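You operate a simulated robot arm through the tools that you are given. There is no shell and no other tool. Be economical: measure what you need, move in short steps, check, and stop when the job is done.

You run a simulated two-armed robot. Do the job below in one go: nothing can be reset, and whatever is moved stays where it is left.

TASK
Pick up the tall flask with one hand, pass it to the other hand and put it on the door end of the concrete bench. Set down upright: tall flask.

Only the result counts: the job must be done as asked and must still hold three seconds after the hand-in. Knocking over, shifting, dropping, spilling or breaking anything else fails it.

THE ROBOT
Two 7-joint arms with two-finger parallel grippers on one trunk, on a base that drives. Base frame: it is fixed to the floor where the robot stands at the start and does not move with it; the origin is under the middle of the robot, x ahead of it, y to its left, z up. Units: mm, rad, N and s.
The left shoulder is at the start at [71, 156, 1080], the right one opposite. Places, roughly: door end of the concrete bench [2300, -3100, 700]; tall flask (10x10x28 cm) [800, -100, 900]. Payload 3.91 kg a hand.
Tool frame (each hand has its own): the origin (TCP) lies between the finger pads and is the grasp point; the fingertips stand 30 mm ahead of it; z points along the fingers, y is the line along which they close. Largest opening 110 mm; finger width 20, thickness 10; the body of the gripper, 48 by 112 mm, starts 55 mm behind the TCP.
Orientation is that of the tool frame in the base frame, as [roll, pitch, yaw] about the fixed x, y, z axes, in that order (R = Rz(yaw) Ry(pitch) Rx(roll)). With the fingers straight down and closing along the base's y, the tool's x points along the base's -x, its y along +y and its z along -z.

THE INTERFACE
- The arms move only by the tool move_arm. It takes "left_moves", "right_moves" or both (then of equal length, played together; a hand with none holds still); each is a list of rows, each a list of 7 numbers: the shift along the base's x, y, z in mm, then the turn, a rotation vector about the base's x, y, z in rad, then the opening, from 0 (shut) to 1 (fully open). In form: [[dx, dy, dz, rx, ry, rz, jaw], ...]. A call has 1 to 20 rows; each row shifts and turns the commanded pose from where the row before left it. A row lasts 0.2 s, in which the tool goes at most 50 mm and 0.15 rad; a call with a longer step from one row to the next is refused whole, and so is a gripper value outside its range. Where a pose cannot be reached the arm comes as near as it can. A force on the tool above 40 N (or 10 N above the force at the start of the call, whichever is more), or a blocked arm, ends the call early, and 0.2 s more pass. The fingers move at their own pace (about 108 mm/s each) and stop on an object; they squeeze with about 33 N. The grip force told is the motor's: it shows also when the fingers shut on nothing. Time passes only in rows, and 0.2 s behind the last, so rows that do not move let the fingers close. The reply holds the time, the measured pose of the TCP, the force on the tool along the base axes, the opening and the grip force, in the units named above and with some noise, with the torque about the TCP (base axes, N m) and any sound that the robot's microphone picked up, and new pictures: "views" is both (left out), scene, wrist or none (wrist: the cameras of the hands that moved).
- Cameras (640 x 400 px; columns grow to the right, rows downward): "scene" is now at [139.2, -23.3, 1337.1]; the picture's right is [-0.26, -0.97, 0.00], its down [-0.26, 0.07, -0.96] and it looks along [0.93, -0.25, -0.27] (base axes); focal length 269 px, centre (320, 200). "left" rides on the left gripper at [72, -17, -103] in its tool frame; the picture's right is [0.23, 0.97, 0.00], its down [-0.76, 0.18, -0.62] and it looks along [-0.61, 0.14, 0.78] (tool axes); focal length 222 px, centre (320, 200). "right" rides on the right gripper at [72, 17, -103] in its tool frame; the picture's right is [-0.23, 0.97, 0.00], its down [-0.76, -0.18, -0.62] and it looks along [-0.61, -0.14, 0.78] (tool axes); focal length 222 px, centre (320, 200). There is no depth. A picture from a camera that has moved, and an enlarged one, comes with that camera's place and axes in the base frame and with its lens.
- slide_trunk(by): slides the trunk up (or, below 0, down) by that many mm; the arms and the scene camera ride with it, the base frame stays. It gives what a move gives, with no picture.
- roll_base(legs): drives the robot by 1 to 6 legs, each [ahead, left, turn to the left] in mm, mm and rad, along the robot's own axes; the way and the turn of a leg run together, so that a leg with both is an arc; at most 1500 mm and 3.142 rad a leg. The arms and the cameras ride along, it lands a little off, and it stops where it bumps. It gives what a move gives, and a new picture of the scene camera.
- aim_head(pan, tilt): turns the head with the scene camera to pan (to the left, within 1.501 rad either way) and tilt (down, from -0.506 to 1.204), counted from straight ahead of the robot. It gives what a move gives, and a new picture of the scene camera.
- enlarge(camera, box): a new picture of the part [left, top, right, bottom] of that camera's present view, enlarged. The clock stands still meanwhile.
- job_done(): hands the job in; it is judged then, once.

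Work in short steps. Places have to be worked out from the pictures, the camera data and where the tool is seen: move nearer, look again, correct. Check each grasp and each placing, and mend what went wrong. You have 120 turns and 260 pictures in all, those below and enlarged ones among them. Open the grippers and draw the arms clear of the work before you hand the job in, unless the task says otherwise; then end with one line.

The tools are called after ">>>" as a command line: name --argument value ..., lists and objects as JSON in quotes. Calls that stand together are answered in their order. move_arm: Moves the arms, as the interface text tells. Its arguments: {"type":"object","properties":{"left_moves":{"type":"array"},"right_moves":{"type":"array"},"views":{"type":"string","enum":["both","scene","wrist","none"]}},"required":[]} The other tools are called the same way: slide_trunk (by) slides the trunk up or down; roll_base (legs) drives the base; aim_head (pan, tilt) turns the head that bears the scene camera; enlarge (camera, box) takes an enlarged picture of a part of a camera's view; job_done () hands the job in.

At the start:

```text
clock: 0.0
left_ee_pos: [617.6, 174.3, 1164.6]
left_orientation: [-3.14, 0.0, 3.141]
left_contact_force: [-0.4, 0.1, 0.3]
left_torque: [-0.04, -0.02, 0.01]
left_gripper_width: 109.7
left_finger_force: 0.1
right_ee_pos: [691.0, -456.5, 1207.4]
right_orientation: [3.139, 0.0, 3.141]
right_contact_force: [0.9, 0.0, -0.6]
right_torque: [-0.01, -0.03, 0.01]
right_gripper_width: 109.7
right_finger_force: 0.1
trunk travel left (down, up): [-525.0, 415.0]
robot x, y, heading: [0.7, -3.2, 0.0]
head pan, tilt: [-0.262, 0.271]
```

scene: 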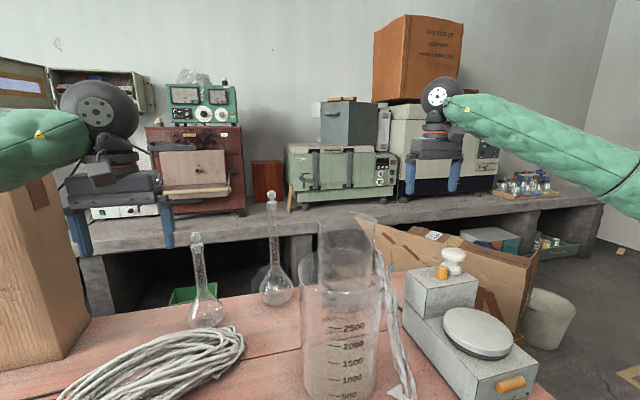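
right: 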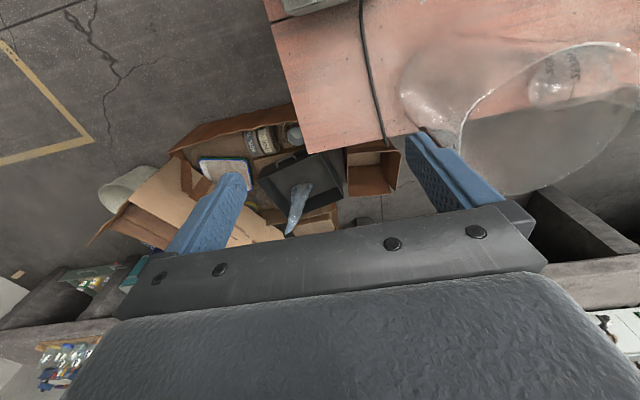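
left: 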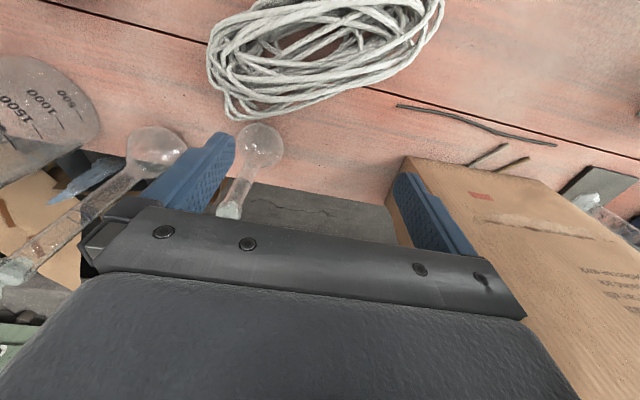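

The taller flask looks to be the one at column 275, on a table at about z 890. I'll enlarge that area to measure it.

>>> enlarge --camera "scene" --box '[160, 170, 420, 332]'

>>> aim_head --pan -1.0 --tilt 0.35

```text
2.46 times, centred on (290, 251) of scene
camera zoom: at [139.2, -23.3, 1337.1], right [-0.26, -0.97, 0.0], down [-0.26, 0.07, -0.96], along [0.93, -0.25, -0.27], focal length 661 px, centre (394, 74)
```

zoom: 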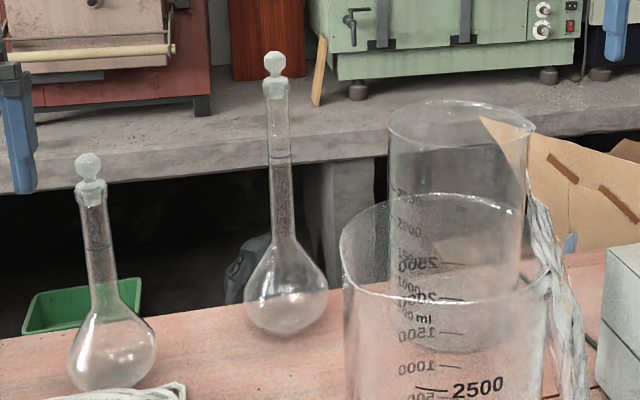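

```text
clock: 1.1
left_ee_pos: [616.9, 173.5, 1165.2]
left_orientation: [-3.141, 0.0, -3.141]
left_contact_force: [0.2, -1.5, 0.1]
left_torque: [0.0, 0.03, 0.02]
left_gripper_width: 110.1
left_finger_force: 0.1
right_ee_pos: [693.5, -456.7, 1208.8]
right_orientation: [-3.142, -0.001, -3.141]
right_contact_force: [0.0, -0.1, -0.6]
right_torque: [0.01, -0.04, 0.03]
right_gripper_width: 109.8
right_finger_force: 0.1
trunk travel left (down, up): [-525.0, 415.0]
robot x, y, heading: [2.0, -1.8, 0.003]
head pan, tilt: [-1.0, 0.351]
camera scene: at [99.3, -77.4, 1329.6], right [-0.84, -0.54, 0.0], down [-0.19, 0.29, -0.94], along [0.51, -0.79, -0.34], focal length 269 px, centre (320, 200)
```

scene: 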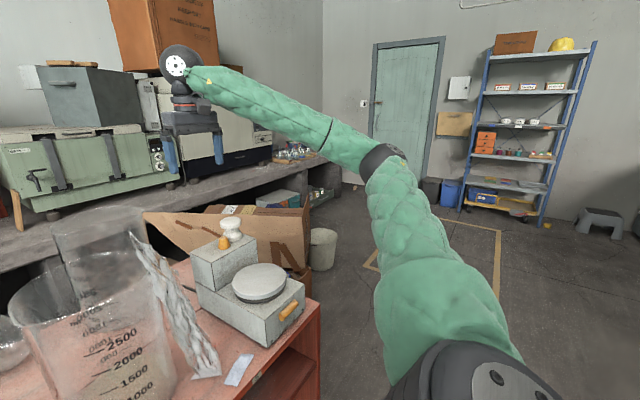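

The two views put the tall flask's axis near (766, -72), with its bulb centre at z 925, its neck from about 985 to 1138 and its top near 1185. I'll bring the left hand to a tilted standoff behind the neck and well above everything, then look.

>>> move_arm --left_moves '[[0, 0, 35, 0, -0.131, 0, 1], [0, 0, 35, 0, -0.131, 0, 1], [0, 0, 30, 0, -0.131, 0, 1], [0, -30, 0, 0, -0.131, 0, 1], [0, -35, 0, 0, -0.131, 0, 1], [0, -35, 0, 0, -0.131, 0, 1], [0, -35, 0, 0, 0, -0.117, 1], [0, -35, 0, 0, 0, -0.117, 1], [10, -35, -10, 0, 0, -0.117, 1]]' --views "none"

>>> aim_head --pan -0.1 --tilt 0.4

>>> enlarge --camera "left" --box '[0, 0, 640, 400]'

```text
clock: 3.1
left_ee_pos: [626.7, -32.6, 1254.5]
left_orientation: [-3.141, 0.785, 2.791]
left_contact_force: [1.1, -0.5, 0.1]
left_torque: [-0.01, 0.01, 0.0]
left_gripper_width: 109.9
left_finger_force: 0.1
right_ee_pos: [693.6, -457.2, 1207.3]
right_orientation: [-3.141, -0.003, -3.141]
right_contact_force: [0.0, 0.2, 0.0]
right_torque: [-0.01, 0.03, 0.04]
right_gripper_width: 110.1
right_finger_force: 0.0
trunk travel left (down, up): [-525.0, 415.0]
robot x, y, heading: [2.4, 0.9, -0.001]
head pan, tilt: [-1.0, 0.351]
```

```text
clock: 4.3
left_ee_pos: [625.5, -32.2, 1256.2]
left_orientation: [-3.14, 0.786, 2.794]
left_contact_force: [0.2, -0.6, 0.8]
left_torque: [0.01, -0.01, -0.02]
left_gripper_width: 110.0
left_finger_force: 0.0
right_ee_pos: [692.3, -455.5, 1208.8]
right_orientation: [3.141, -0.001, -3.142]
right_contact_force: [1.0, 0.3, 0.1]
right_torque: [-0.02, -0.01, 0.01]
right_gripper_width: 110.0
right_finger_force: 0.0
trunk travel left (down, up): [-525.0, 415.0]
robot x, y, heading: [-4.3, 1.2, -0.001]
head pan, tilt: [-0.099, 0.4]
camera scene: at [141.0, -8.5, 1325.1], right [-0.1, -0.99, 0.0], down [-0.39, 0.04, -0.92], along [0.92, -0.09, -0.39], focal length 269 px, centre (320, 200)
```

scene: 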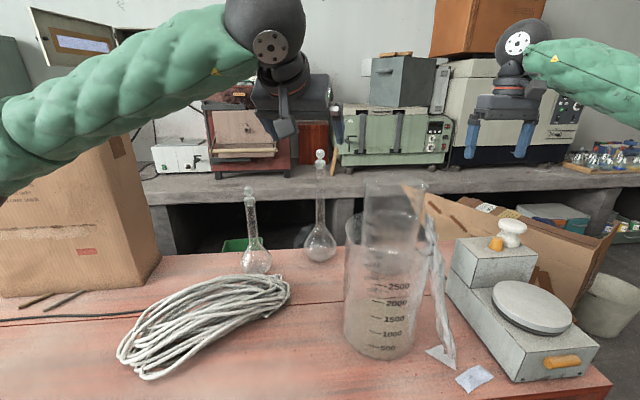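

```text
1.00 times, centred on (320, 200) of left (not enlarged: the box is as wide or as high as the picture)
camera zoom: at [503.6, -5.1, 1277.6], right [0.18, 0.97, -0.16], down [0.15, 0.13, 0.98], along [0.97, -0.2, -0.12], focal length 222 px, centre (320, 200)
```

zoom: 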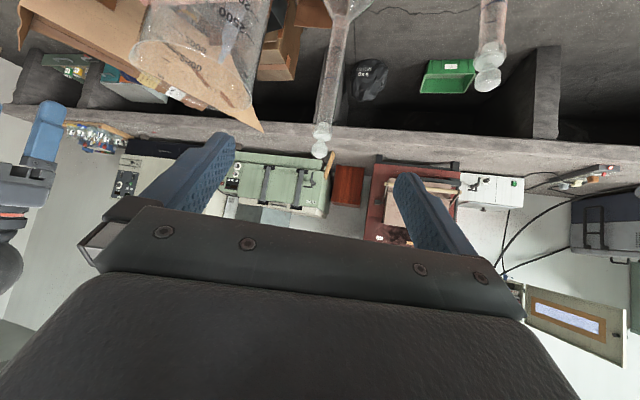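

The new sightings give the flask at about (750, -67), top at 1187. I advance along the tool axis until the TCP is on the neck at z≈1100, with the fingers still open.

>>> move_arm --left_moves '[[0, 10, -23, 0, 0, 0, 1], [24.8, -9, -26.4, 0, 0, 0, 1], [24.8, -9, -26.4, 0, 0, 0, 1], [24.8, -9, -26.4, 0, 0, 0, 1], [24.8, -9, -26.4, 0, 0, 0, 1]]'

```text
clock: 5.5
left_ee_pos: [726.2, -56.3, 1125.3]
left_orientation: [-3.139, 0.788, 2.792]
left_contact_force: [0.0, -0.6, -0.4]
left_torque: [0.01, -0.01, 0.02]
left_gripper_width: 109.9
left_finger_force: 0.0
right_ee_pos: [694.0, -456.5, 1207.1]
right_orientation: [3.141, -0.002, -3.141]
right_contact_force: [-0.2, -0.1, 0.1]
right_torque: [0.02, 0.03, 0.01]
right_gripper_width: 110.0
right_finger_force: 0.2
trunk travel left (down, up): [-525.0, 415.0]
robot x, y, heading: [1.5, 2.0, 0.004]
head pan, tilt: [-0.099, 0.4]
camera scene: at [141.9, -8.6, 1324.9], right [-0.1, -1.0, 0.0], down [-0.39, 0.04, -0.92], along [0.92, -0.09, -0.39], focal length 269 px, centre (320, 200)
camera left: at [605.1, -29.7, 1147.1], right [0.18, 0.97, -0.16], down [0.15, 0.13, 0.98], along [0.97, -0.2, -0.12], focal length 222 px, centre (320, 200)
```

scene: 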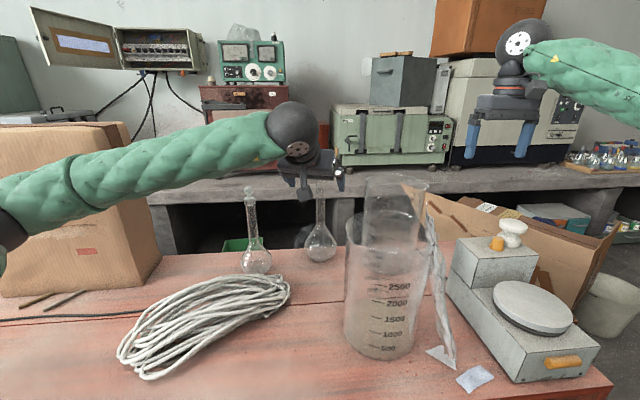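
left: 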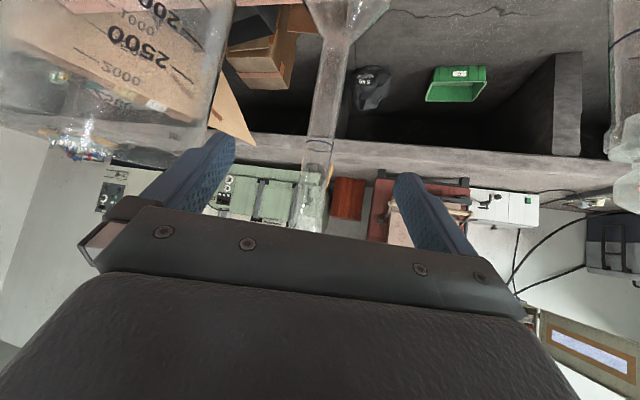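

The neck runs centrally between the fingers, about 35 mm beyond the TCP. I advance the last bit and close gradually.

>>> move_arm --left_moves '[[23.5, -9, -25, 0, 0, 0, 1], [0, 0, 0, 0, 0, 0, 1]]' --views "wrist"

>>> enlarge --camera "scene" --box '[220, 90, 420, 280]'

```text
clock: 6.1
left_ee_pos: [747.6, -65.7, 1102.7]
left_orientation: [-3.14, 0.789, 2.792]
left_contact_force: [0.6, 0.9, 0.5]
left_torque: [-0.02, -0.01, -0.01]
left_gripper_width: 109.9
left_finger_force: 0.1
right_ee_pos: [692.2, -454.8, 1210.4]
right_orientation: [3.141, 0.0, 3.141]
right_contact_force: [-0.4, -1.1, 0.4]
right_torque: [-0.01, -0.02, -0.02]
right_gripper_width: 110.1
right_finger_force: 0.1
trunk travel left (down, up): [-525.0, 415.0]
robot x, y, heading: [-1.1, 0.6, 0.0]
head pan, tilt: [-0.099, 0.4]
camera left: at [626.1, -39.1, 1123.4], right [0.18, 0.97, -0.16], down [0.15, 0.13, 0.98], along [0.97, -0.2, -0.12], focal length 222 px, centre (320, 200)
```

left: 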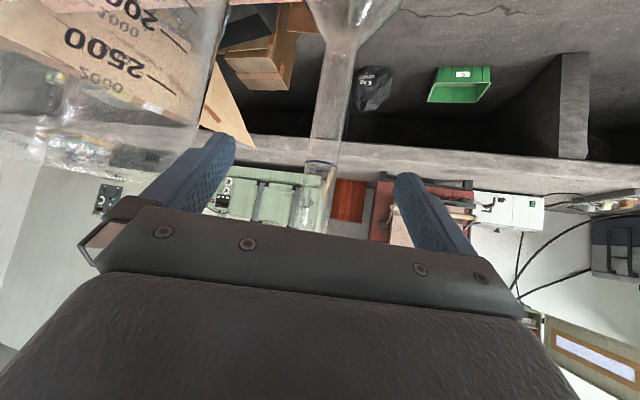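

```text
2.11 times, centred on (320, 185) of scene
camera zoom: at [139.9, -7.9, 1325.3], right [-0.1, -1.0, 0.0], down [-0.39, 0.04, -0.92], along [0.92, -0.09, -0.39], focal length 565 px, centre (320, 232)
```

zoom: 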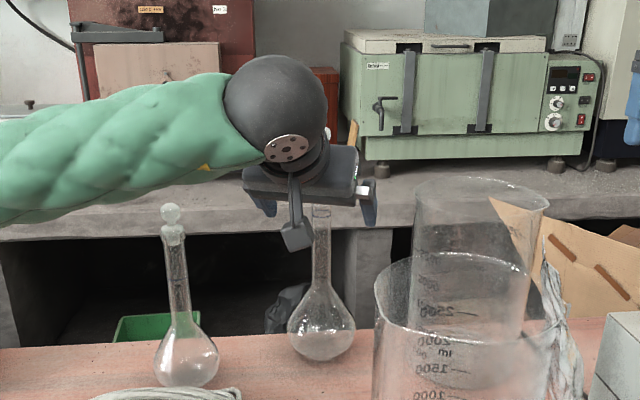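

The neck is at the TCP in depth and sideways to within a few mm. I close gradually.

>>> move_arm --left_moves '[[3, -1, 0, 0, 0, 0, 0.7], [0, 0, 0, 0, 0, 0, 0.5], [0, 0, 0, 0, 0, 0, 0.35], [0, 0, 0, 0, 0, 0, 0.28], [0, 0, 0, 0, 0, 0, 0.2], [0, 0, 0, 0, 0, 0, 0.1], [0, 0, 0, 0, 0, 0, 0], [0, 0, 0, 0, 0, 0, 0]]'

```text
clock: 7.9
left_ee_pos: [752.9, -66.0, 1103.2]
left_orientation: [-3.14, 0.786, 2.793]
left_contact_force: [1.6, 0.8, 1.3]
left_torque: [0.07, -0.11, 0.04]
left_gripper_width: 21.8
left_finger_force: 32.5
right_ee_pos: [692.7, -455.7, 1207.6]
right_orientation: [-3.141, 0.001, 3.141]
right_contact_force: [-0.1, -0.6, 0.1]
right_torque: [0.04, 0.02, -0.05]
right_gripper_width: 110.2
right_finger_force: 0.1
trunk travel left (down, up): [-525.0, 415.0]
robot x, y, heading: [-4.2, 1.3, 0.001]
head pan, tilt: [-0.099, 0.4]
camera scene: at [141.1, -8.4, 1325.0], right [-0.1, -1.0, 0.0], down [-0.39, 0.04, -0.92], along [0.92, -0.09, -0.39], focal length 269 px, centre (320, 200)
camera left: at [630.1, -40.3, 1123.2], right [0.18, 0.97, -0.16], down [0.15, 0.13, 0.98], along [0.97, -0.2, -0.12], focal length 222 px, centre (320, 200)
```

scene: 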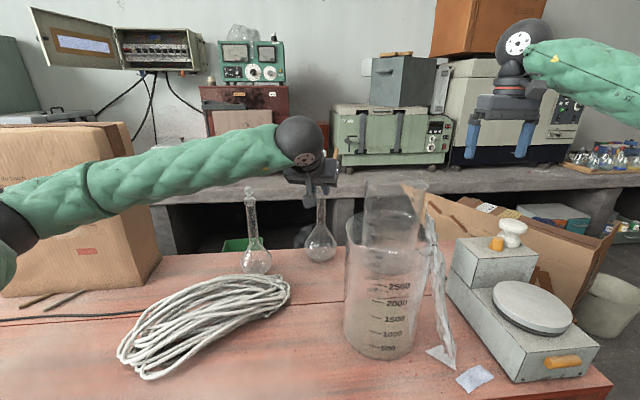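
left: 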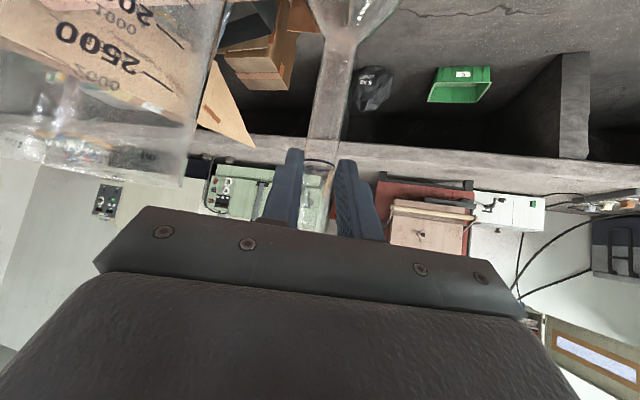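

Grip is firm at 21.8 mm. I lift 40 mm with the arm to check the hold.

>>> move_arm --left_moves '[[0, 0, 5, 0, 0, 0, 0], [0, 0, 15, 0, 0, 0, 0], [0, 0, 20, 0, 0, 0, 0], [0, 0, 0, 0, 0, 0, 0]]'

```text
clock: 8.9
left_ee_pos: [751.5, -65.8, 1142.9]
left_orientation: [-3.14, 0.786, 2.793]
left_contact_force: [-0.7, 0.1, -2.1]
left_torque: [0.0, 0.06, -0.03]
left_gripper_width: 22.1
left_finger_force: 33.3
right_ee_pos: [692.8, -455.9, 1207.8]
right_orientation: [-3.141, 0.0, 3.141]
right_contact_force: [-0.5, -0.4, -0.3]
right_torque: [0.03, 0.01, -0.01]
right_gripper_width: 109.7
right_finger_force: 0.0
trunk travel left (down, up): [-525.0, 415.0]
robot x, y, heading: [1.7, 0.8, 0.004]
head pan, tilt: [-0.099, 0.4]
camera scene: at [141.5, -8.3, 1325.0], right [-0.1, -1.0, 0.0], down [-0.39, 0.04, -0.92], along [0.92, -0.09, -0.39], focal length 269 px, centre (320, 200)
camera left: at [630.7, -40.0, 1163.9], right [0.18, 0.97, -0.16], down [0.15, 0.13, 0.98], along [0.97, -0.2, -0.12], focal length 222 px, centre (320, 200)
```

scene: 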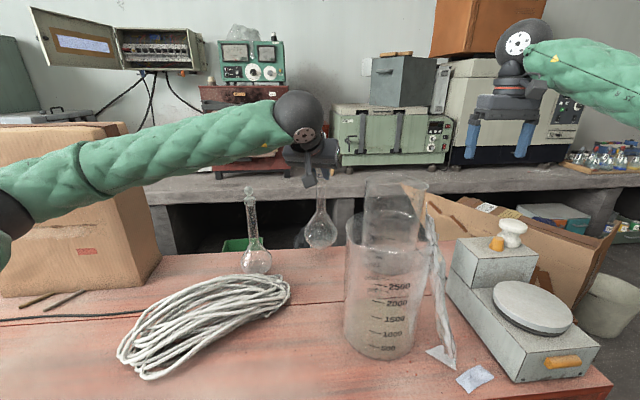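
left: 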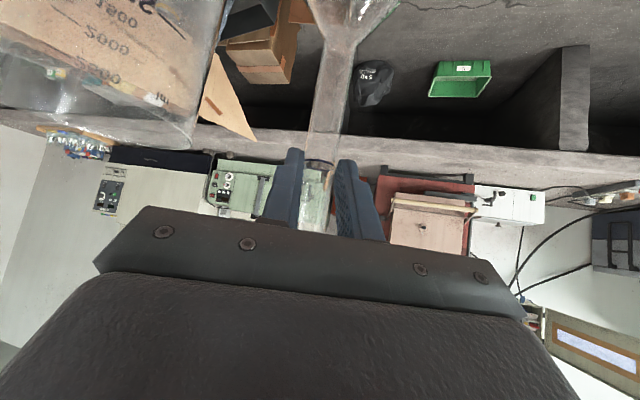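

The flask is lifted and stays vertical. I raise the trunk so the flask clears the glassware, then check behind and to the right of the robot.

>>> slide_trunk --by 250

>>> aim_head --pan -1.5 --tilt 0.6

>>> aim_head --pan -0.85 --tilt 0.45

```text
clock: 11.5
left_ee_pos: [753.1, -66.3, 1392.2]
left_orientation: [-3.141, 0.785, 2.794]
left_contact_force: [-0.4, -0.3, -2.3]
left_torque: [0.0, 0.06, 0.01]
left_gripper_width: 22.0
left_finger_force: 32.7
right_ee_pos: [693.2, -455.5, 1458.4]
right_orientation: [3.141, 0.001, -3.141]
right_contact_force: [-0.5, 0.6, 1.2]
right_torque: [0.03, -0.05, 0.01]
right_gripper_width: 110.1
right_finger_force: 0.0
trunk travel left (down, up): [-775.0, 165.0]
robot x, y, heading: [3.4, -0.4, 0.001]
head pan, tilt: [-0.099, 0.4]
```

```text
clock: 13.0
left_ee_pos: [752.7, -64.8, 1392.8]
left_orientation: [-3.139, 0.786, 2.793]
left_contact_force: [-0.2, -0.3, -2.0]
left_torque: [0.03, 0.04, 0.0]
left_gripper_width: 21.9
left_finger_force: 33.0
right_ee_pos: [693.3, -456.7, 1457.8]
right_orientation: [3.141, 0.0, 3.14]
right_contact_force: [-0.4, 0.4, -1.4]
right_torque: [0.05, -0.02, -0.01]
right_gripper_width: 110.0
right_finger_force: 0.0
trunk travel left (down, up): [-775.0, 165.0]
robot x, y, heading: [-2.0, -0.5, 0.006]
head pan, tilt: [-1.499, 0.6]
camera scene: at [55.6, -87.4, 1556.8], right [-1.0, -0.07, 0.0], down [-0.04, 0.56, -0.82], along [0.06, -0.82, -0.57], focal length 269 px, centre (320, 200)
```

scene: 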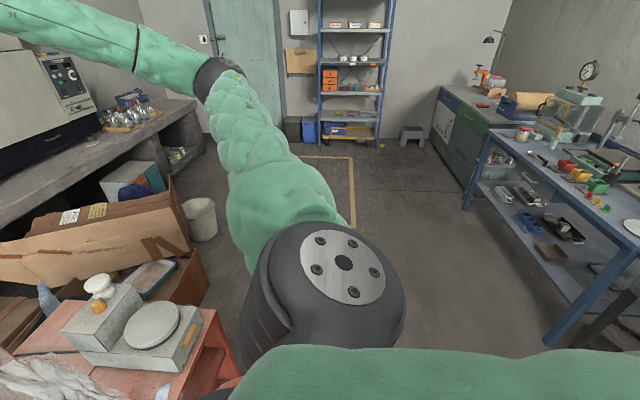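

```text
clock: 14.0
left_ee_pos: [753.7, -65.6, 1392.1]
left_orientation: [-3.14, 0.786, 2.793]
left_contact_force: [-0.7, -0.5, -1.9]
left_torque: [0.04, 0.05, 0.03]
left_gripper_width: 22.2
left_finger_force: 33.1
right_ee_pos: [693.0, -455.3, 1456.7]
right_orientation: [3.141, 0.0, -3.141]
right_contact_force: [0.7, 0.2, -1.1]
right_torque: [0.0, -0.02, 0.01]
right_gripper_width: 110.2
right_finger_force: 0.1
trunk travel left (down, up): [-775.0, 165.0]
robot x, y, heading: [0.2, 1.8, -0.0]
head pan, tilt: [-0.85, 0.45]
camera scene: at [109.8, -68.4, 1570.3], right [-0.75, -0.66, 0.0], down [-0.29, 0.33, -0.9], along [0.59, -0.68, -0.44], focal length 269 px, centre (320, 200)
```

scene: 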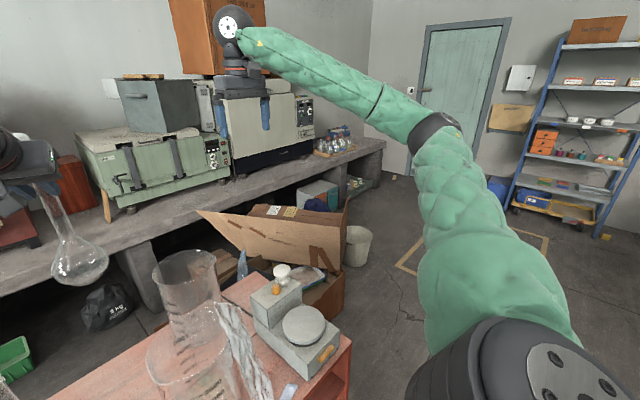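

The bench runs along x≥1720 and its door end is near y≈-3100, with a bottle rack close to it. I'll back off into free floor with the flask held high, and do the handover there.

>>> roll_base --legs '[[-600, 0, 0]]'

>>> aim_head --pan -0.1 --tilt 0.4

```text
clock: 17.4
left_ee_pos: [153.3, -65.3, 1392.8]
left_orientation: [-3.14, 0.785, 2.796]
left_contact_force: [-0.2, 0.3, -1.6]
left_torque: [0.03, 0.04, -0.03]
left_gripper_width: 22.1
left_finger_force: 32.4
right_ee_pos: [95.3, -454.8, 1457.6]
right_orientation: [3.142, 0.0, -3.138]
right_contact_force: [0.0, 0.2, 0.7]
right_torque: [-0.02, 0.0, -0.01]
right_gripper_width: 110.0
right_finger_force: 0.0
trunk travel left (down, up): [-775.0, 165.0]
robot x, y, heading: [-596.9, 0.1, 0.005]
head pan, tilt: [-0.85, 0.45]
camera scene: at [-489.8, -69.0, 1570.3], right [-0.75, -0.66, 0.0], down [-0.29, 0.33, -0.9], along [0.6, -0.67, -0.44], focal length 269 px, centre (320, 200)
```

scene: 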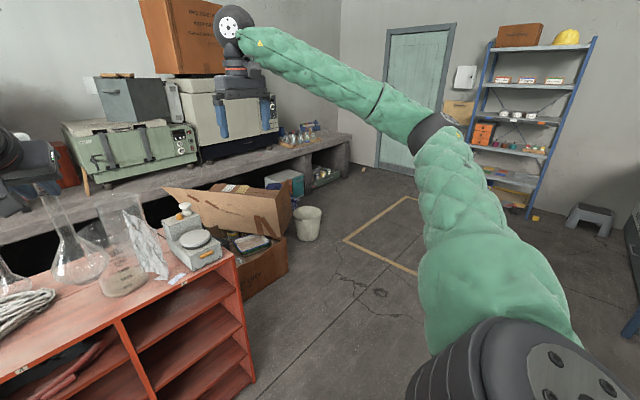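

```text
clock: 18.5
left_ee_pos: [152.7, -65.8, 1392.6]
left_orientation: [-3.139, 0.785, 2.796]
left_contact_force: [-0.1, -0.9, -2.1]
left_torque: [-0.01, 0.06, 0.0]
left_gripper_width: 22.4
left_finger_force: 33.3
right_ee_pos: [94.0, -455.5, 1458.0]
right_orientation: [-3.141, 0.0, -3.139]
right_contact_force: [-0.6, 0.0, -0.2]
right_torque: [-0.03, 0.0, 0.01]
right_gripper_width: 110.0
right_finger_force: 0.2
trunk travel left (down, up): [-775.0, 165.0]
robot x, y, heading: [-602.9, 1.5, 0.005]
head pan, tilt: [-0.099, 0.4]
camera scene: at [-458.6, -9.1, 1575.0], right [-0.1, -1.0, 0.0], down [-0.39, 0.04, -0.92], along [0.92, -0.09, -0.39], focal length 269 px, centre (320, 200)
```

scene: 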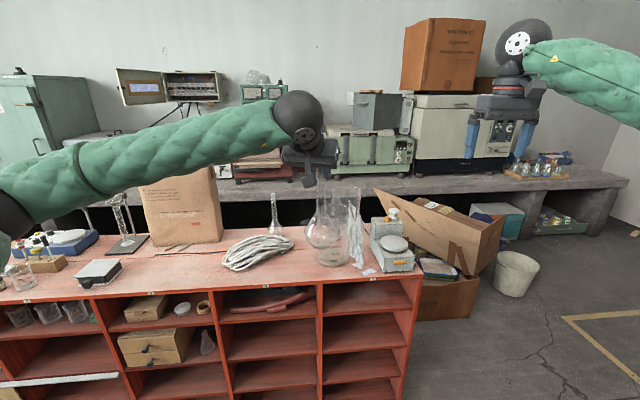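

Handover plan: the right hand comes in from the right on the lower neck, at z≈1325, about 68 mm below the left grip. I rotate the right hand to a standoff first.

>>> move_arm --right_moves '[[-5, 8, -10, 0, -0.147, 0, 1], [-5, 8, -10, 0, -0.147, 0, 1], [-5, 8, -10, 0, -0.147, 0, 1], [-5, 8, -10, 0, -0.147, 0, 1], [-5, 8, -10, 0, -0.147, 0, 1], [-5, 8, -10, 0, -0.147, 0, 1], [-5, 8, -10, 0, -0.147, 0, 1], [-5, 8, -10, 0, -0.147, 0, 1], [-5, 8, -10, 0, -0.147, 0, 1], [0, 25, 0, 0, 0, 0.145, 1], [0, 25, 0, 0, 0, 0.145, 1], [0, 25, 0, 0, 0, 0.145, 1], [0, 25, 0, 0, 0, 0.145, 1], [0, 25, 0, 0, 0, 0.145, 1], [0, 25, 0, 0, 0, 0.145, 1], [0, 0, 0, 0, 0, 0, 1]]'

```text
clock: 21.9
left_ee_pos: [151.1, -66.1, 1392.7]
left_orientation: [3.141, 0.786, 2.795]
left_contact_force: [-0.1, -0.6, -1.2]
left_torque: [0.01, 0.08, 0.01]
left_gripper_width: 22.1
left_finger_force: 33.1
right_ee_pos: [48.4, -232.4, 1368.0]
right_orientation: [-3.127, 1.323, -2.257]
right_contact_force: [0.0, -0.7, 0.3]
right_torque: [-0.02, 0.0, -0.01]
right_gripper_width: 110.1
right_finger_force: 0.0
trunk travel left (down, up): [-775.0, 165.0]
robot x, y, heading: [-601.4, -2.5, 0.006]
head pan, tilt: [-0.099, 0.4]
camera scene: at [-459.7, -9.3, 1575.1], right [-0.1, -1.0, 0.0], down [-0.39, 0.04, -0.92], along [0.92, -0.09, -0.39], focal length 269 px, centre (320, 200)
camera right: at [-40.4, -312.0, 1325.3], right [-0.71, 0.67, 0.22], down [-0.13, -0.43, 0.89], along [0.69, 0.6, 0.4], focal length 222 px, centre (320, 200)
```

scene: 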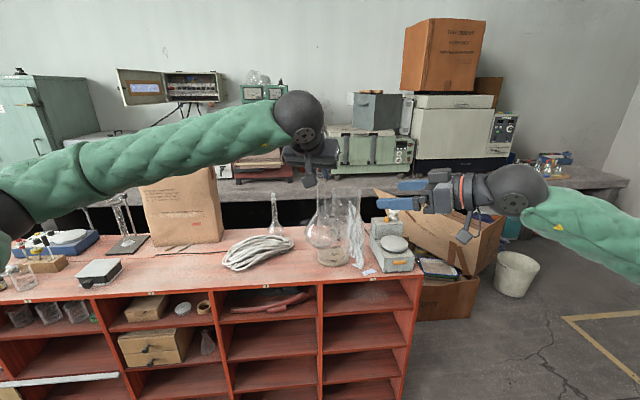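
right: 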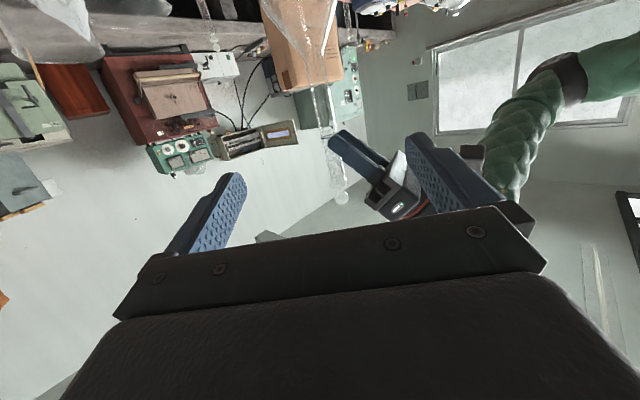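

The fingers match the predicted pixel positions, but the neck seems slightly nearer the left fingertips than the TCP. I zoom in to measure that.

>>> enlarge --camera "right" --box '[240, 40, 480, 220]'

>>> enlarge --camera "left" --box '[220, 0, 420, 240]'

```text
2.22 times, centred on (360, 130) of right
camera zoom: at [-40.4, -312.0, 1325.3], right [-0.71, 0.67, 0.22], down [-0.13, -0.43, 0.89], along [0.69, 0.6, 0.4], focal length 494 px, centre (231, 356)
```

zoom: 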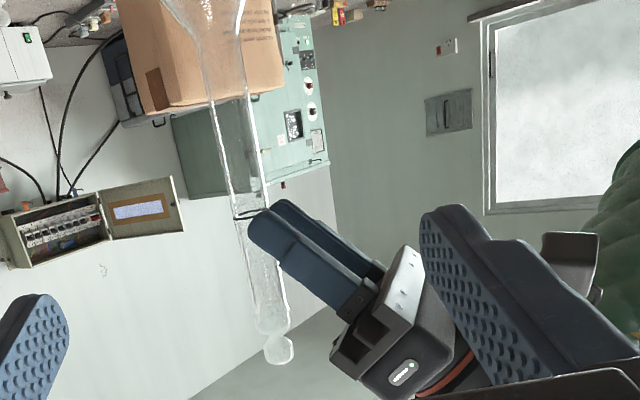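

```text
1.67 times, centred on (320, 120) of left
camera zoom: at [29.7, -39.6, 1414.3], right [0.18, 0.97, -0.16], down [0.15, 0.13, 0.98], along [0.97, -0.2, -0.12], focal length 370 px, centre (320, 333)
```

zoom: 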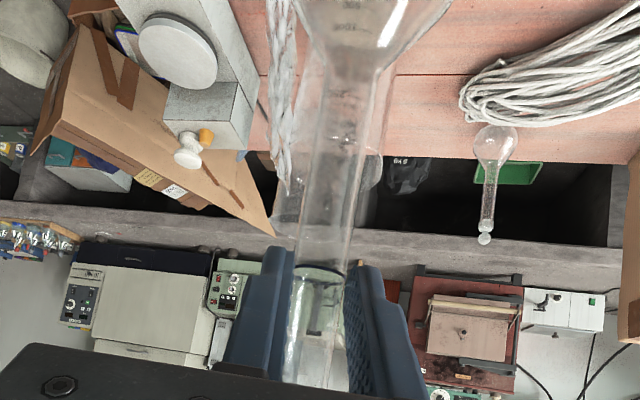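

The neck axis is really at about (178, -74), gripped near the left fingertips but steady. The right hand's approach axis points straight at it, so I advance most of the way and check.

>>> move_arm --right_moves '[[24, 29.4, -9, 0, 0, 0, 1], [24, 29.4, -9, 0, 0, 0, 1], [24, 29.4, -9, 0, 0, 0, 1], [24, 29.4, -8, 0, 0, 0, 1], [0, 0, 0, 0, 0, 0, 1]]'

>>> enlarge --camera "right" --box '[200, 40, 440, 240]'

```text
clock: 23.1
left_ee_pos: [152.2, -66.2, 1393.5]
left_orientation: [-3.14, 0.787, 2.794]
left_contact_force: [0.0, -0.5, -2.8]
left_torque: [-0.01, 0.06, 0.01]
left_gripper_width: 22.2
left_finger_force: 32.9
right_ee_pos: [144.6, -114.6, 1332.8]
right_orientation: [-3.127, 1.324, -2.26]
right_contact_force: [-0.7, -0.7, 0.6]
right_torque: [0.0, 0.01, -0.01]
right_gripper_width: 110.0
right_finger_force: 0.1
trunk travel left (down, up): [-775.0, 165.0]
robot x, y, heading: [-598.6, -1.3, 0.002]
head pan, tilt: [-0.099, 0.4]
camera scene: at [-460.3, -10.0, 1575.2], right [-0.1, -1.0, 0.0], down [-0.39, 0.04, -0.92], along [0.92, -0.09, -0.39], focal length 269 px, centre (320, 200)
camera right: at [56.0, -194.3, 1290.4], right [-0.71, 0.67, 0.22], down [-0.14, -0.43, 0.89], along [0.69, 0.6, 0.4], focal length 222 px, centre (320, 200)
```

scene: 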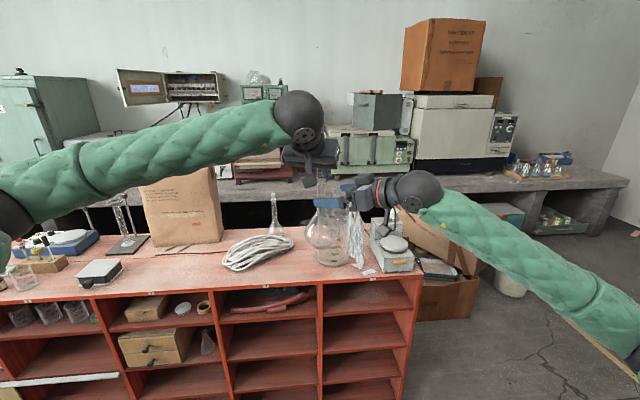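
right: 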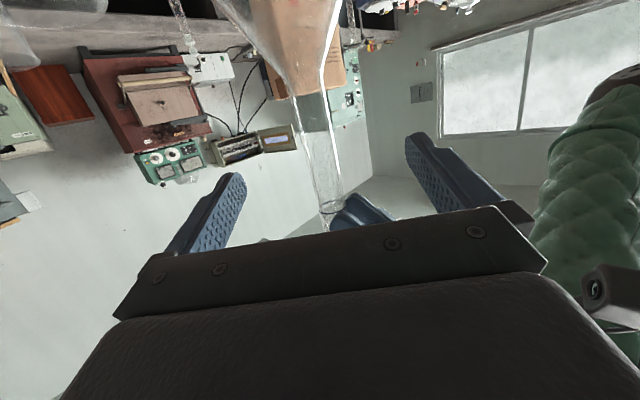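

```text
2.00 times, centred on (320, 140) of right
camera zoom: at [56.0, -194.3, 1290.4], right [-0.71, 0.67, 0.22], down [-0.14, -0.43, 0.89], along [0.69, 0.6, 0.4], focal length 444 px, centre (320, 320)
```

zoom: 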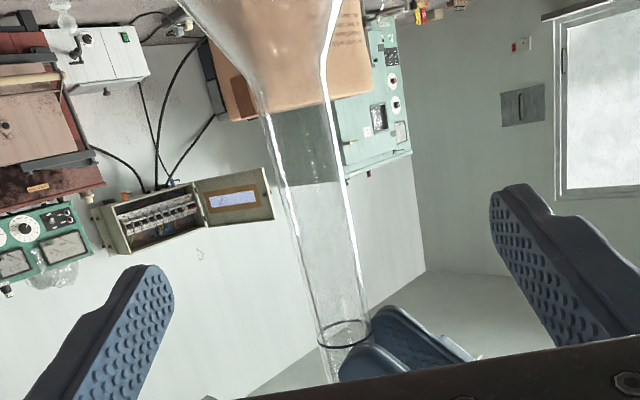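

The neck's predicted and seen positions agree at (178, -74). I do the last advance and check before closing.

>>> move_arm --right_moves '[[17.5, 21.3, -6, 0, 0, 0, 1], [17.5, 21.3, -6, 0, 0, 0, 1], [0, 0, 0, 0, 0, 0, 1]]' --views "wrist"

>>> enlarge --camera "scene" --box '[240, 80, 460, 290]'

```text
clock: 23.9
left_ee_pos: [151.9, -66.2, 1392.4]
left_orientation: [-3.141, 0.785, 2.795]
left_contact_force: [0.8, -0.1, -2.4]
left_torque: [0.03, 0.01, -0.02]
left_gripper_width: 22.2
left_finger_force: 32.5
right_ee_pos: [178.1, -72.6, 1320.9]
right_orientation: [-3.13, 1.322, -2.261]
right_contact_force: [0.4, -0.1, 0.8]
right_torque: [-0.01, -0.03, 0.0]
right_gripper_width: 110.0
right_finger_force: 0.0
trunk travel left (down, up): [-775.0, 165.0]
robot x, y, heading: [-599.3, -0.3, 0.006]
head pan, tilt: [-0.099, 0.4]
camera right: at [90.8, -151.7, 1277.9], right [-0.71, 0.67, 0.22], down [-0.13, -0.43, 0.89], along [0.69, 0.6, 0.4], focal length 222 px, centre (320, 200)
```

right: 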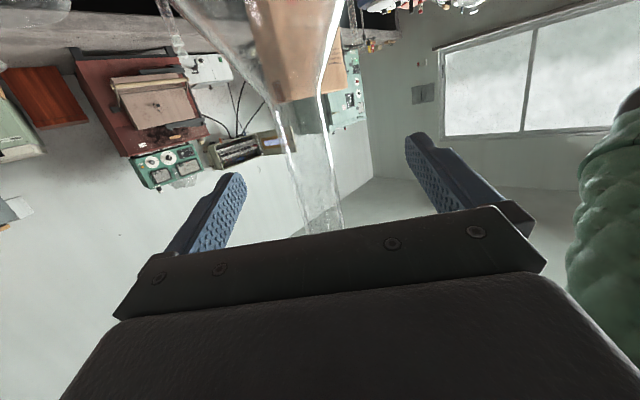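

```text
1.90 times, centred on (350, 185) of scene
camera zoom: at [-459.2, -9.5, 1575.1], right [-0.1, -1.0, 0.0], down [-0.39, 0.04, -0.92], along [0.92, -0.09, -0.39], focal length 512 px, centre (263, 229)
```

zoom: 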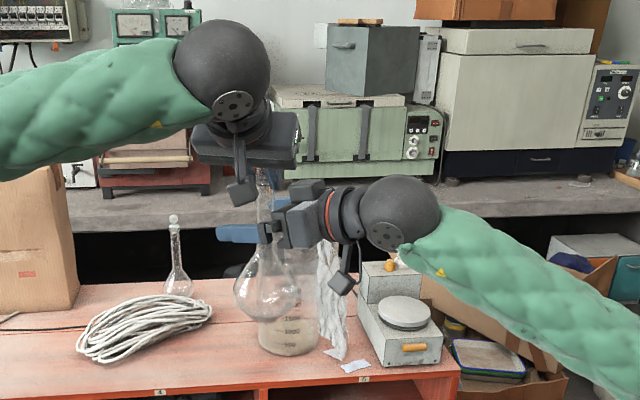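

The neck is inside the right fingers and centred. I close the right gripper gradually.

>>> move_arm --right_moves '[[0, 0, 0, 0, 0, 0, 0.6], [0, 0, 0, 0, 0, 0, 0.4], [0, 0, 0, 0, 0, 0, 0.3], [0, 0, 0, 0, 0, 0, 0.25], [0, 0, 0, 0, 0, 0, 0.2], [0, 0, 0, 0, 0, 0, 0.15], [0, 0, 0, 0, 0, 0, 0.1], [0, 0, 0, 0, 0, 0, 0], [0, 0, 0, 0, 0, 0, 0]]' --views "wrist"

```text
clock: 25.9
left_ee_pos: [152.3, -64.2, 1392.9]
left_orientation: [3.141, 0.786, 2.795]
left_contact_force: [-14.5, 16.5, 0.4]
left_torque: [0.49, 0.83, 0.3]
left_gripper_width: 22.0
left_finger_force: 32.8
right_ee_pos: [178.8, -72.9, 1320.1]
right_orientation: [-3.131, 1.32, -2.261]
right_contact_force: [15.0, -16.2, -0.8]
right_torque: [0.73, 0.17, 0.05]
right_gripper_width: 22.5
right_finger_force: 33.0
trunk travel left (down, up): [-775.0, 165.0]
robot x, y, heading: [-599.4, 0.9, 0.005]
head pan, tilt: [-0.099, 0.4]
camera right: at [91.2, -151.6, 1277.7], right [-0.71, 0.67, 0.22], down [-0.13, -0.43, 0.89], along [0.69, 0.6, 0.4], focal length 222 px, centre (320, 200)
```

right: 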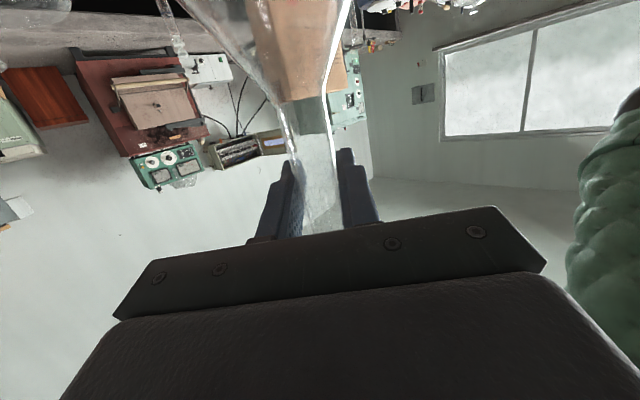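

Both grip; there's a 22 N internal side load. I relieve it by shifting the right hand slightly along the force on it.

>>> move_arm --right_moves '[[1, -1, 0, 0, 0, 0, 0], [1, -1, 0, 0, 0, 0, 0], [0, 0, 0, 0, 0, 0, 0]]' --views "none"

```text
clock: 26.7
left_ee_pos: [153.7, -64.4, 1392.2]
left_orientation: [-3.141, 0.786, 2.796]
left_contact_force: [13.6, -0.1, -2.1]
left_torque: [-0.25, -0.89, 0.05]
left_gripper_width: 22.1
left_finger_force: 33.2
right_ee_pos: [180.7, -72.4, 1321.5]
right_orientation: [-3.131, 1.323, -2.26]
right_contact_force: [-13.6, 0.1, 0.3]
right_torque: [0.25, -0.02, 0.07]
right_gripper_width: 22.4
right_finger_force: 32.9
trunk travel left (down, up): [-775.0, 165.0]
robot x, y, heading: [-601.8, 0.7, 0.003]
head pan, tilt: [-0.099, 0.4]
```

Now about 13 N along x, so I go back 1 mm in x.

>>> move_arm --right_moves '[[-1, 0, 0, 0, 0, 0, 0], [0, 0, 0, 0, 0, 0, 0]]' --views "none"

```text
clock: 27.3
left_ee_pos: [153.3, -65.8, 1392.3]
left_orientation: [-3.139, 0.786, 2.794]
left_contact_force: [12.7, -8.5, -4.2]
left_torque: [-0.34, -0.81, -0.11]
left_gripper_width: 22.0
left_finger_force: 33.1
right_ee_pos: [180.8, -74.0, 1320.3]
right_orientation: [-3.13, 1.324, -2.259]
right_contact_force: [-12.0, 7.7, 2.6]
right_torque: [-0.14, 0.08, 0.0]
right_gripper_width: 22.2
right_finger_force: 32.6
trunk travel left (down, up): [-775.0, 165.0]
robot x, y, heading: [-602.3, -1.6, 0.002]
head pan, tilt: [-0.099, 0.4]
```

The residual load is small. I open the left hand and withdraw it back along its approach line.

>>> move_arm --left_moves '[[0, 0, 0, 0, 0, 0, 0.3], [0, 0, 0, 0, 0, 0, 0.6], [0, 0, 0, 0, 0, 0, 0.9], [0, 0, 0, 0, 0, 0, 1], [-20, 7, 21, 0, 0, 0, 1], [-26, 9.5, 28, 0, 0, 0, 1], [-26, 9.5, 28, 0, 0, 0, 1], [-26, 9.5, 28, 0, 0, 0, 1], [-26, 9.5, 28, 0, 0, 0, 1]]'

```text
clock: 28.1
left_ee_pos: [157.2, -57.7, 1393.8]
left_orientation: [3.138, 0.784, 2.808]
left_contact_force: [13.9, 35.1, 1.9]
left_torque: [0.39, -0.18, 0.14]
left_gripper_width: 79.9
left_finger_force: 0.0
right_ee_pos: [182.3, -79.0, 1320.3]
right_orientation: [-3.129, 1.322, -2.265]
right_contact_force: [-13.2, -35.5, -3.2]
right_torque: [2.13, -0.91, 1.06]
right_gripper_width: 22.3
right_finger_force: 33.2
trunk travel left (down, up): [-775.0, 165.0]
robot x, y, heading: [-601.4, -2.2, 0.005]
head pan, tilt: [-0.099, 0.4]
stopped in row 3 (left hand): the force on the tool passed its limit at 48 N (the readings are from after the stop); the commanded pose is now the measured one
camera scene: at [-458.7, -8.7, 1575.0], right [-0.1, -1.0, 0.0], down [-0.39, 0.04, -0.92], along [0.92, -0.09, -0.39], focal length 269 px, centre (320, 200)
camera left: at [35.1, -33.9, 1414.9], right [0.16, 0.97, -0.16], down [0.15, 0.13, 0.98], along [0.98, -0.18, -0.12], focal length 222 px, centre (320, 200)
```

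scene: 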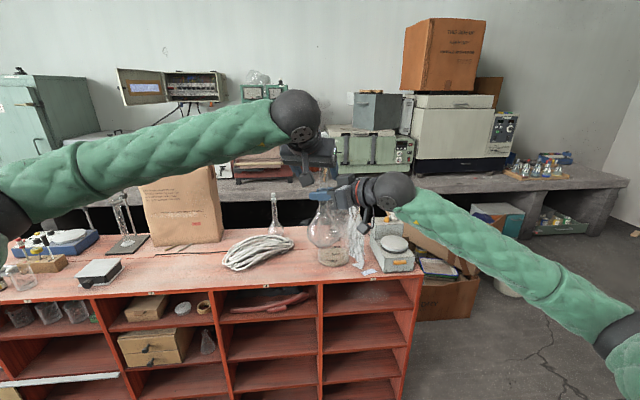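
left: 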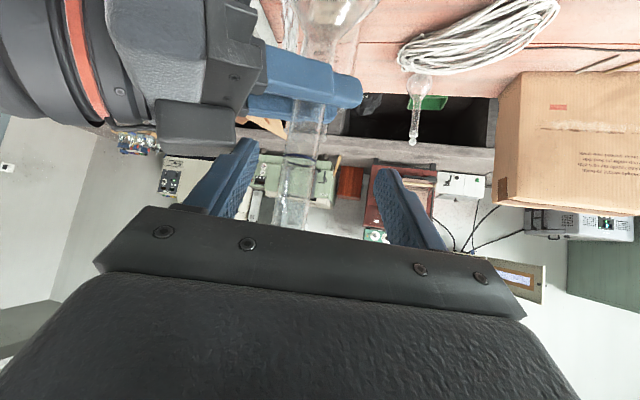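

The left's outer finger touched the right gripper body while opening. Its fingers are already clear of the neck (80 mm), so I close it slightly and withdraw.

>>> move_arm --left_moves '[[0, 0, 0, 0, 0, 0, 0.58], [0, 0, 0, 0, 0, 0, 0.58], [-10, 4, 11, 0, 0, 0, 0.58], [-20, 7, 21, 0, 0, 0, 0.58], [-26, 9.5, 28, 0, 0, 0, 0.58], [-26, 9.5, 28, 0, 0, 0, 0.58], [-26, 9.5, 28, 0, 0, 0, 0.58]]'

```text
clock: 29.7
left_ee_pos: [45.6, -21.6, 1510.5]
left_orientation: [3.14, 0.786, 2.803]
left_contact_force: [-0.6, -0.1, 0.3]
left_torque: [0.01, -0.01, 0.0]
left_gripper_width: 63.5
left_finger_force: 0.1
right_ee_pos: [181.7, -77.7, 1322.3]
right_orientation: [-3.128, 1.32, -2.262]
right_contact_force: [0.1, 1.0, 0.1]
right_torque: [-0.04, -0.01, -0.02]
right_gripper_width: 22.3
right_finger_force: 33.7
trunk travel left (down, up): [-775.0, 165.0]
robot x, y, heading: [-601.7, 1.3, 0.003]
head pan, tilt: [-0.099, 0.4]
camera scene: at [-460.0, -8.8, 1575.1], right [-0.1, -1.0, 0.0], down [-0.39, 0.04, -0.92], along [0.92, -0.09, -0.39], focal length 269 px, centre (320, 200)
camera left: at [-75.7, 3.8, 1532.4], right [0.17, 0.97, -0.16], down [0.15, 0.13, 0.98], along [0.97, -0.19, -0.12], focal length 222 px, centre (320, 200)
```

scene: 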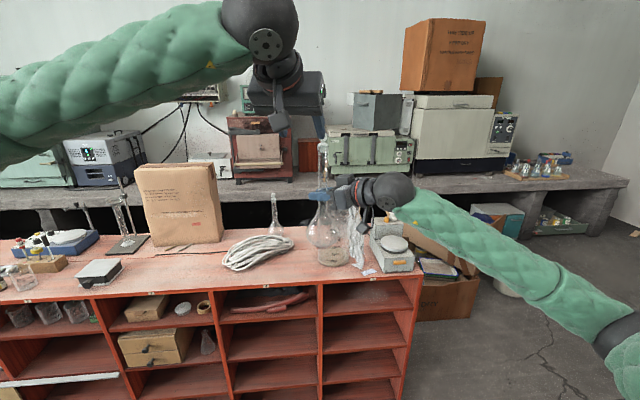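
left: 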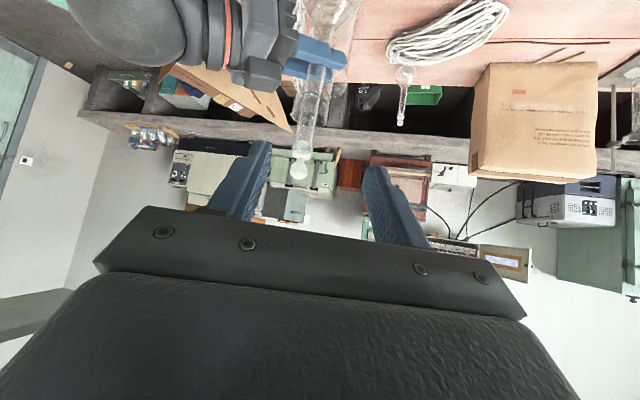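

The handover succeeded: right grip 22.3 mm, no load on the left. I park the left arm to the side and check the flask's uprightness.

>>> move_arm --left_moves '[[-10, 40, 0, 0, 0, 0, 0.58], [-10, 40, 0, 0, 0, 0, 0.58], [-10, 40, 0, 0, 0, 0, 0.58], [-10, 40, 0, 0, 0, 0, 0.58], [-10, 40, 0, 0, 0, 0, 0.58]]' --views "wrist"

>>> enlarge --camera "scene" --box '[250, 130, 430, 280]'

```text
clock: 30.9
left_ee_pos: [-2.2, 178.6, 1509.0]
left_orientation: [-3.142, 0.787, 2.802]
left_contact_force: [-0.2, 0.1, -0.3]
left_torque: [-0.04, -0.01, -0.02]
left_gripper_width: 63.9
left_finger_force: 0.1
right_ee_pos: [181.4, -77.0, 1321.5]
right_orientation: [-3.123, 1.321, -2.26]
right_contact_force: [-0.4, 0.0, 0.6]
right_torque: [-0.01, 0.01, -0.01]
right_gripper_width: 22.2
right_finger_force: 32.7
trunk travel left (down, up): [-775.0, 165.0]
robot x, y, heading: [-602.8, -0.6, 0.004]
head pan, tilt: [-0.099, 0.4]
camera left: at [-124.9, 203.5, 1529.9], right [0.17, 0.97, -0.16], down [0.15, 0.14, 0.98], along [0.97, -0.19, -0.12], focal length 222 px, centre (320, 200)
```

left: 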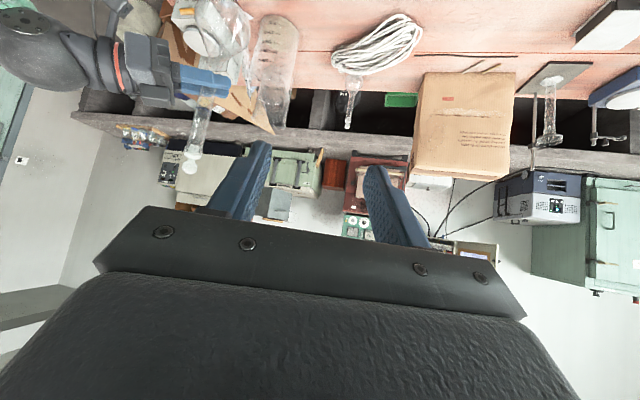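

```text
2.67 times, centred on (340, 205) of scene
camera zoom: at [-459.7, -6.9, 1575.2], right [-0.1, -1.0, 0.0], down [-0.39, 0.04, -0.92], along [0.92, -0.09, -0.39], focal length 716 px, centre (267, 187)
```

zoom: 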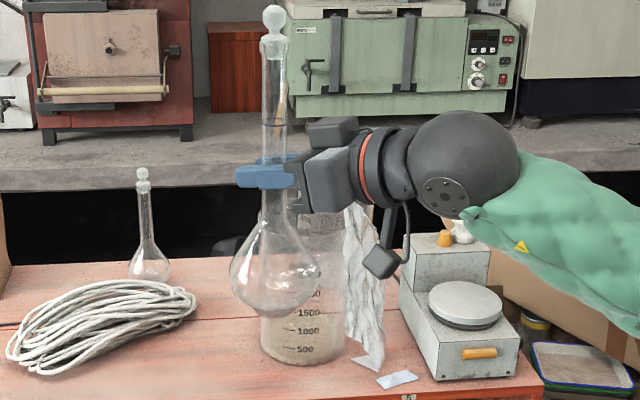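

The flask hangs vertical. The floor to the right is open, so I strafe right at this x, then look at the bench end.

>>> roll_base --legs '[[0, -1400, 0], [0, -1400, 0]]'

>>> aim_head --pan 0.0 --tilt 0.45

```text
clock: 44.4
left_ee_pos: [4.6, -2605.2, 1508.4]
left_orientation: [3.141, 0.785, 2.811]
left_contact_force: [0.0, -1.3, -0.5]
left_torque: [0.03, 0.01, 0.01]
left_gripper_width: 63.8
left_finger_force: 0.1
right_ee_pos: [191.4, -2856.3, 1320.7]
right_orientation: [-3.13, 1.321, -2.257]
right_contact_force: [0.5, -0.4, -0.1]
right_torque: [0.02, 0.01, 0.01]
right_gripper_width: 22.2
right_finger_force: 33.0
trunk travel left (down, up): [-775.0, 165.0]
robot x, y, heading: [-591.8, -2787.1, 0.009]
head pan, tilt: [-0.099, 0.4]
camera scene: at [-449.9, -2793.3, 1575.0], right [-0.09, -1.0, 0.0], down [-0.39, 0.03, -0.92], along [0.92, -0.08, -0.39], focal length 269 px, centre (320, 200)
```

scene: 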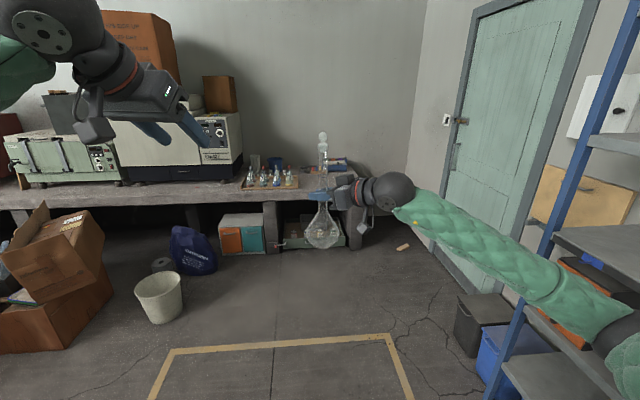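

```text
clock: 45.0
left_ee_pos: [5.7, -2603.9, 1508.4]
left_orientation: [3.14, 0.785, 2.808]
left_contact_force: [-0.4, -0.5, 0.4]
left_torque: [0.05, -0.02, 0.02]
left_gripper_width: 63.8
left_finger_force: 0.0
right_ee_pos: [190.5, -2857.7, 1322.0]
right_orientation: [-3.129, 1.32, -2.256]
right_contact_force: [0.8, 0.0, 0.1]
right_torque: [-0.02, -0.02, -0.02]
right_gripper_width: 22.2
right_finger_force: 33.2
trunk travel left (down, up): [-775.0, 165.0]
robot x, y, heading: [-589.9, -2784.6, 0.009]
head pan, tilt: [0.0, 0.45]
camera scene: at [-450.3, -2784.4, 1570.4], right [0.01, -1.0, 0.0], down [-0.44, 0.0, -0.9], along [0.9, 0.01, -0.44], focal length 269 px, centre (320, 200)
```

scene: 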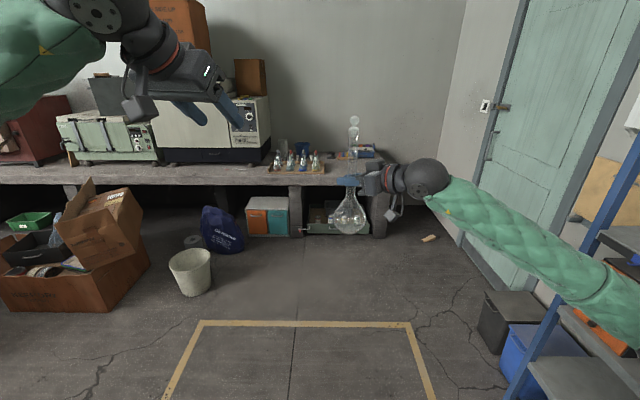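

I zoom on the bench end to see the free area.

>>> enlarge --camera "scene" --box '[240, 100, 440, 240]'

```text
2.86 times, centred on (340, 170) of scene
camera zoom: at [-450.3, -2784.4, 1570.4], right [0.01, -1.0, 0.0], down [-0.44, 0.0, -0.9], along [0.9, 0.01, -0.44], focal length 767 px, centre (263, 286)
```

zoom: 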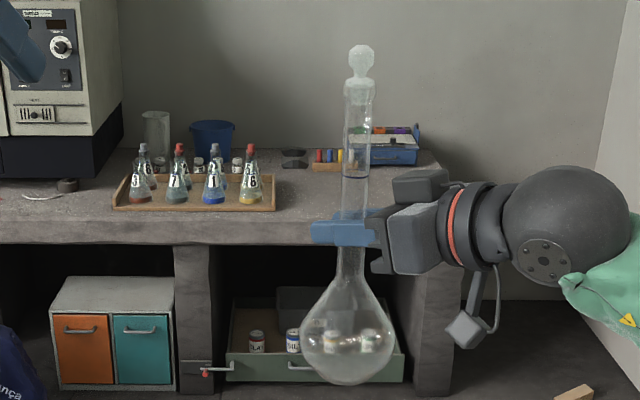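

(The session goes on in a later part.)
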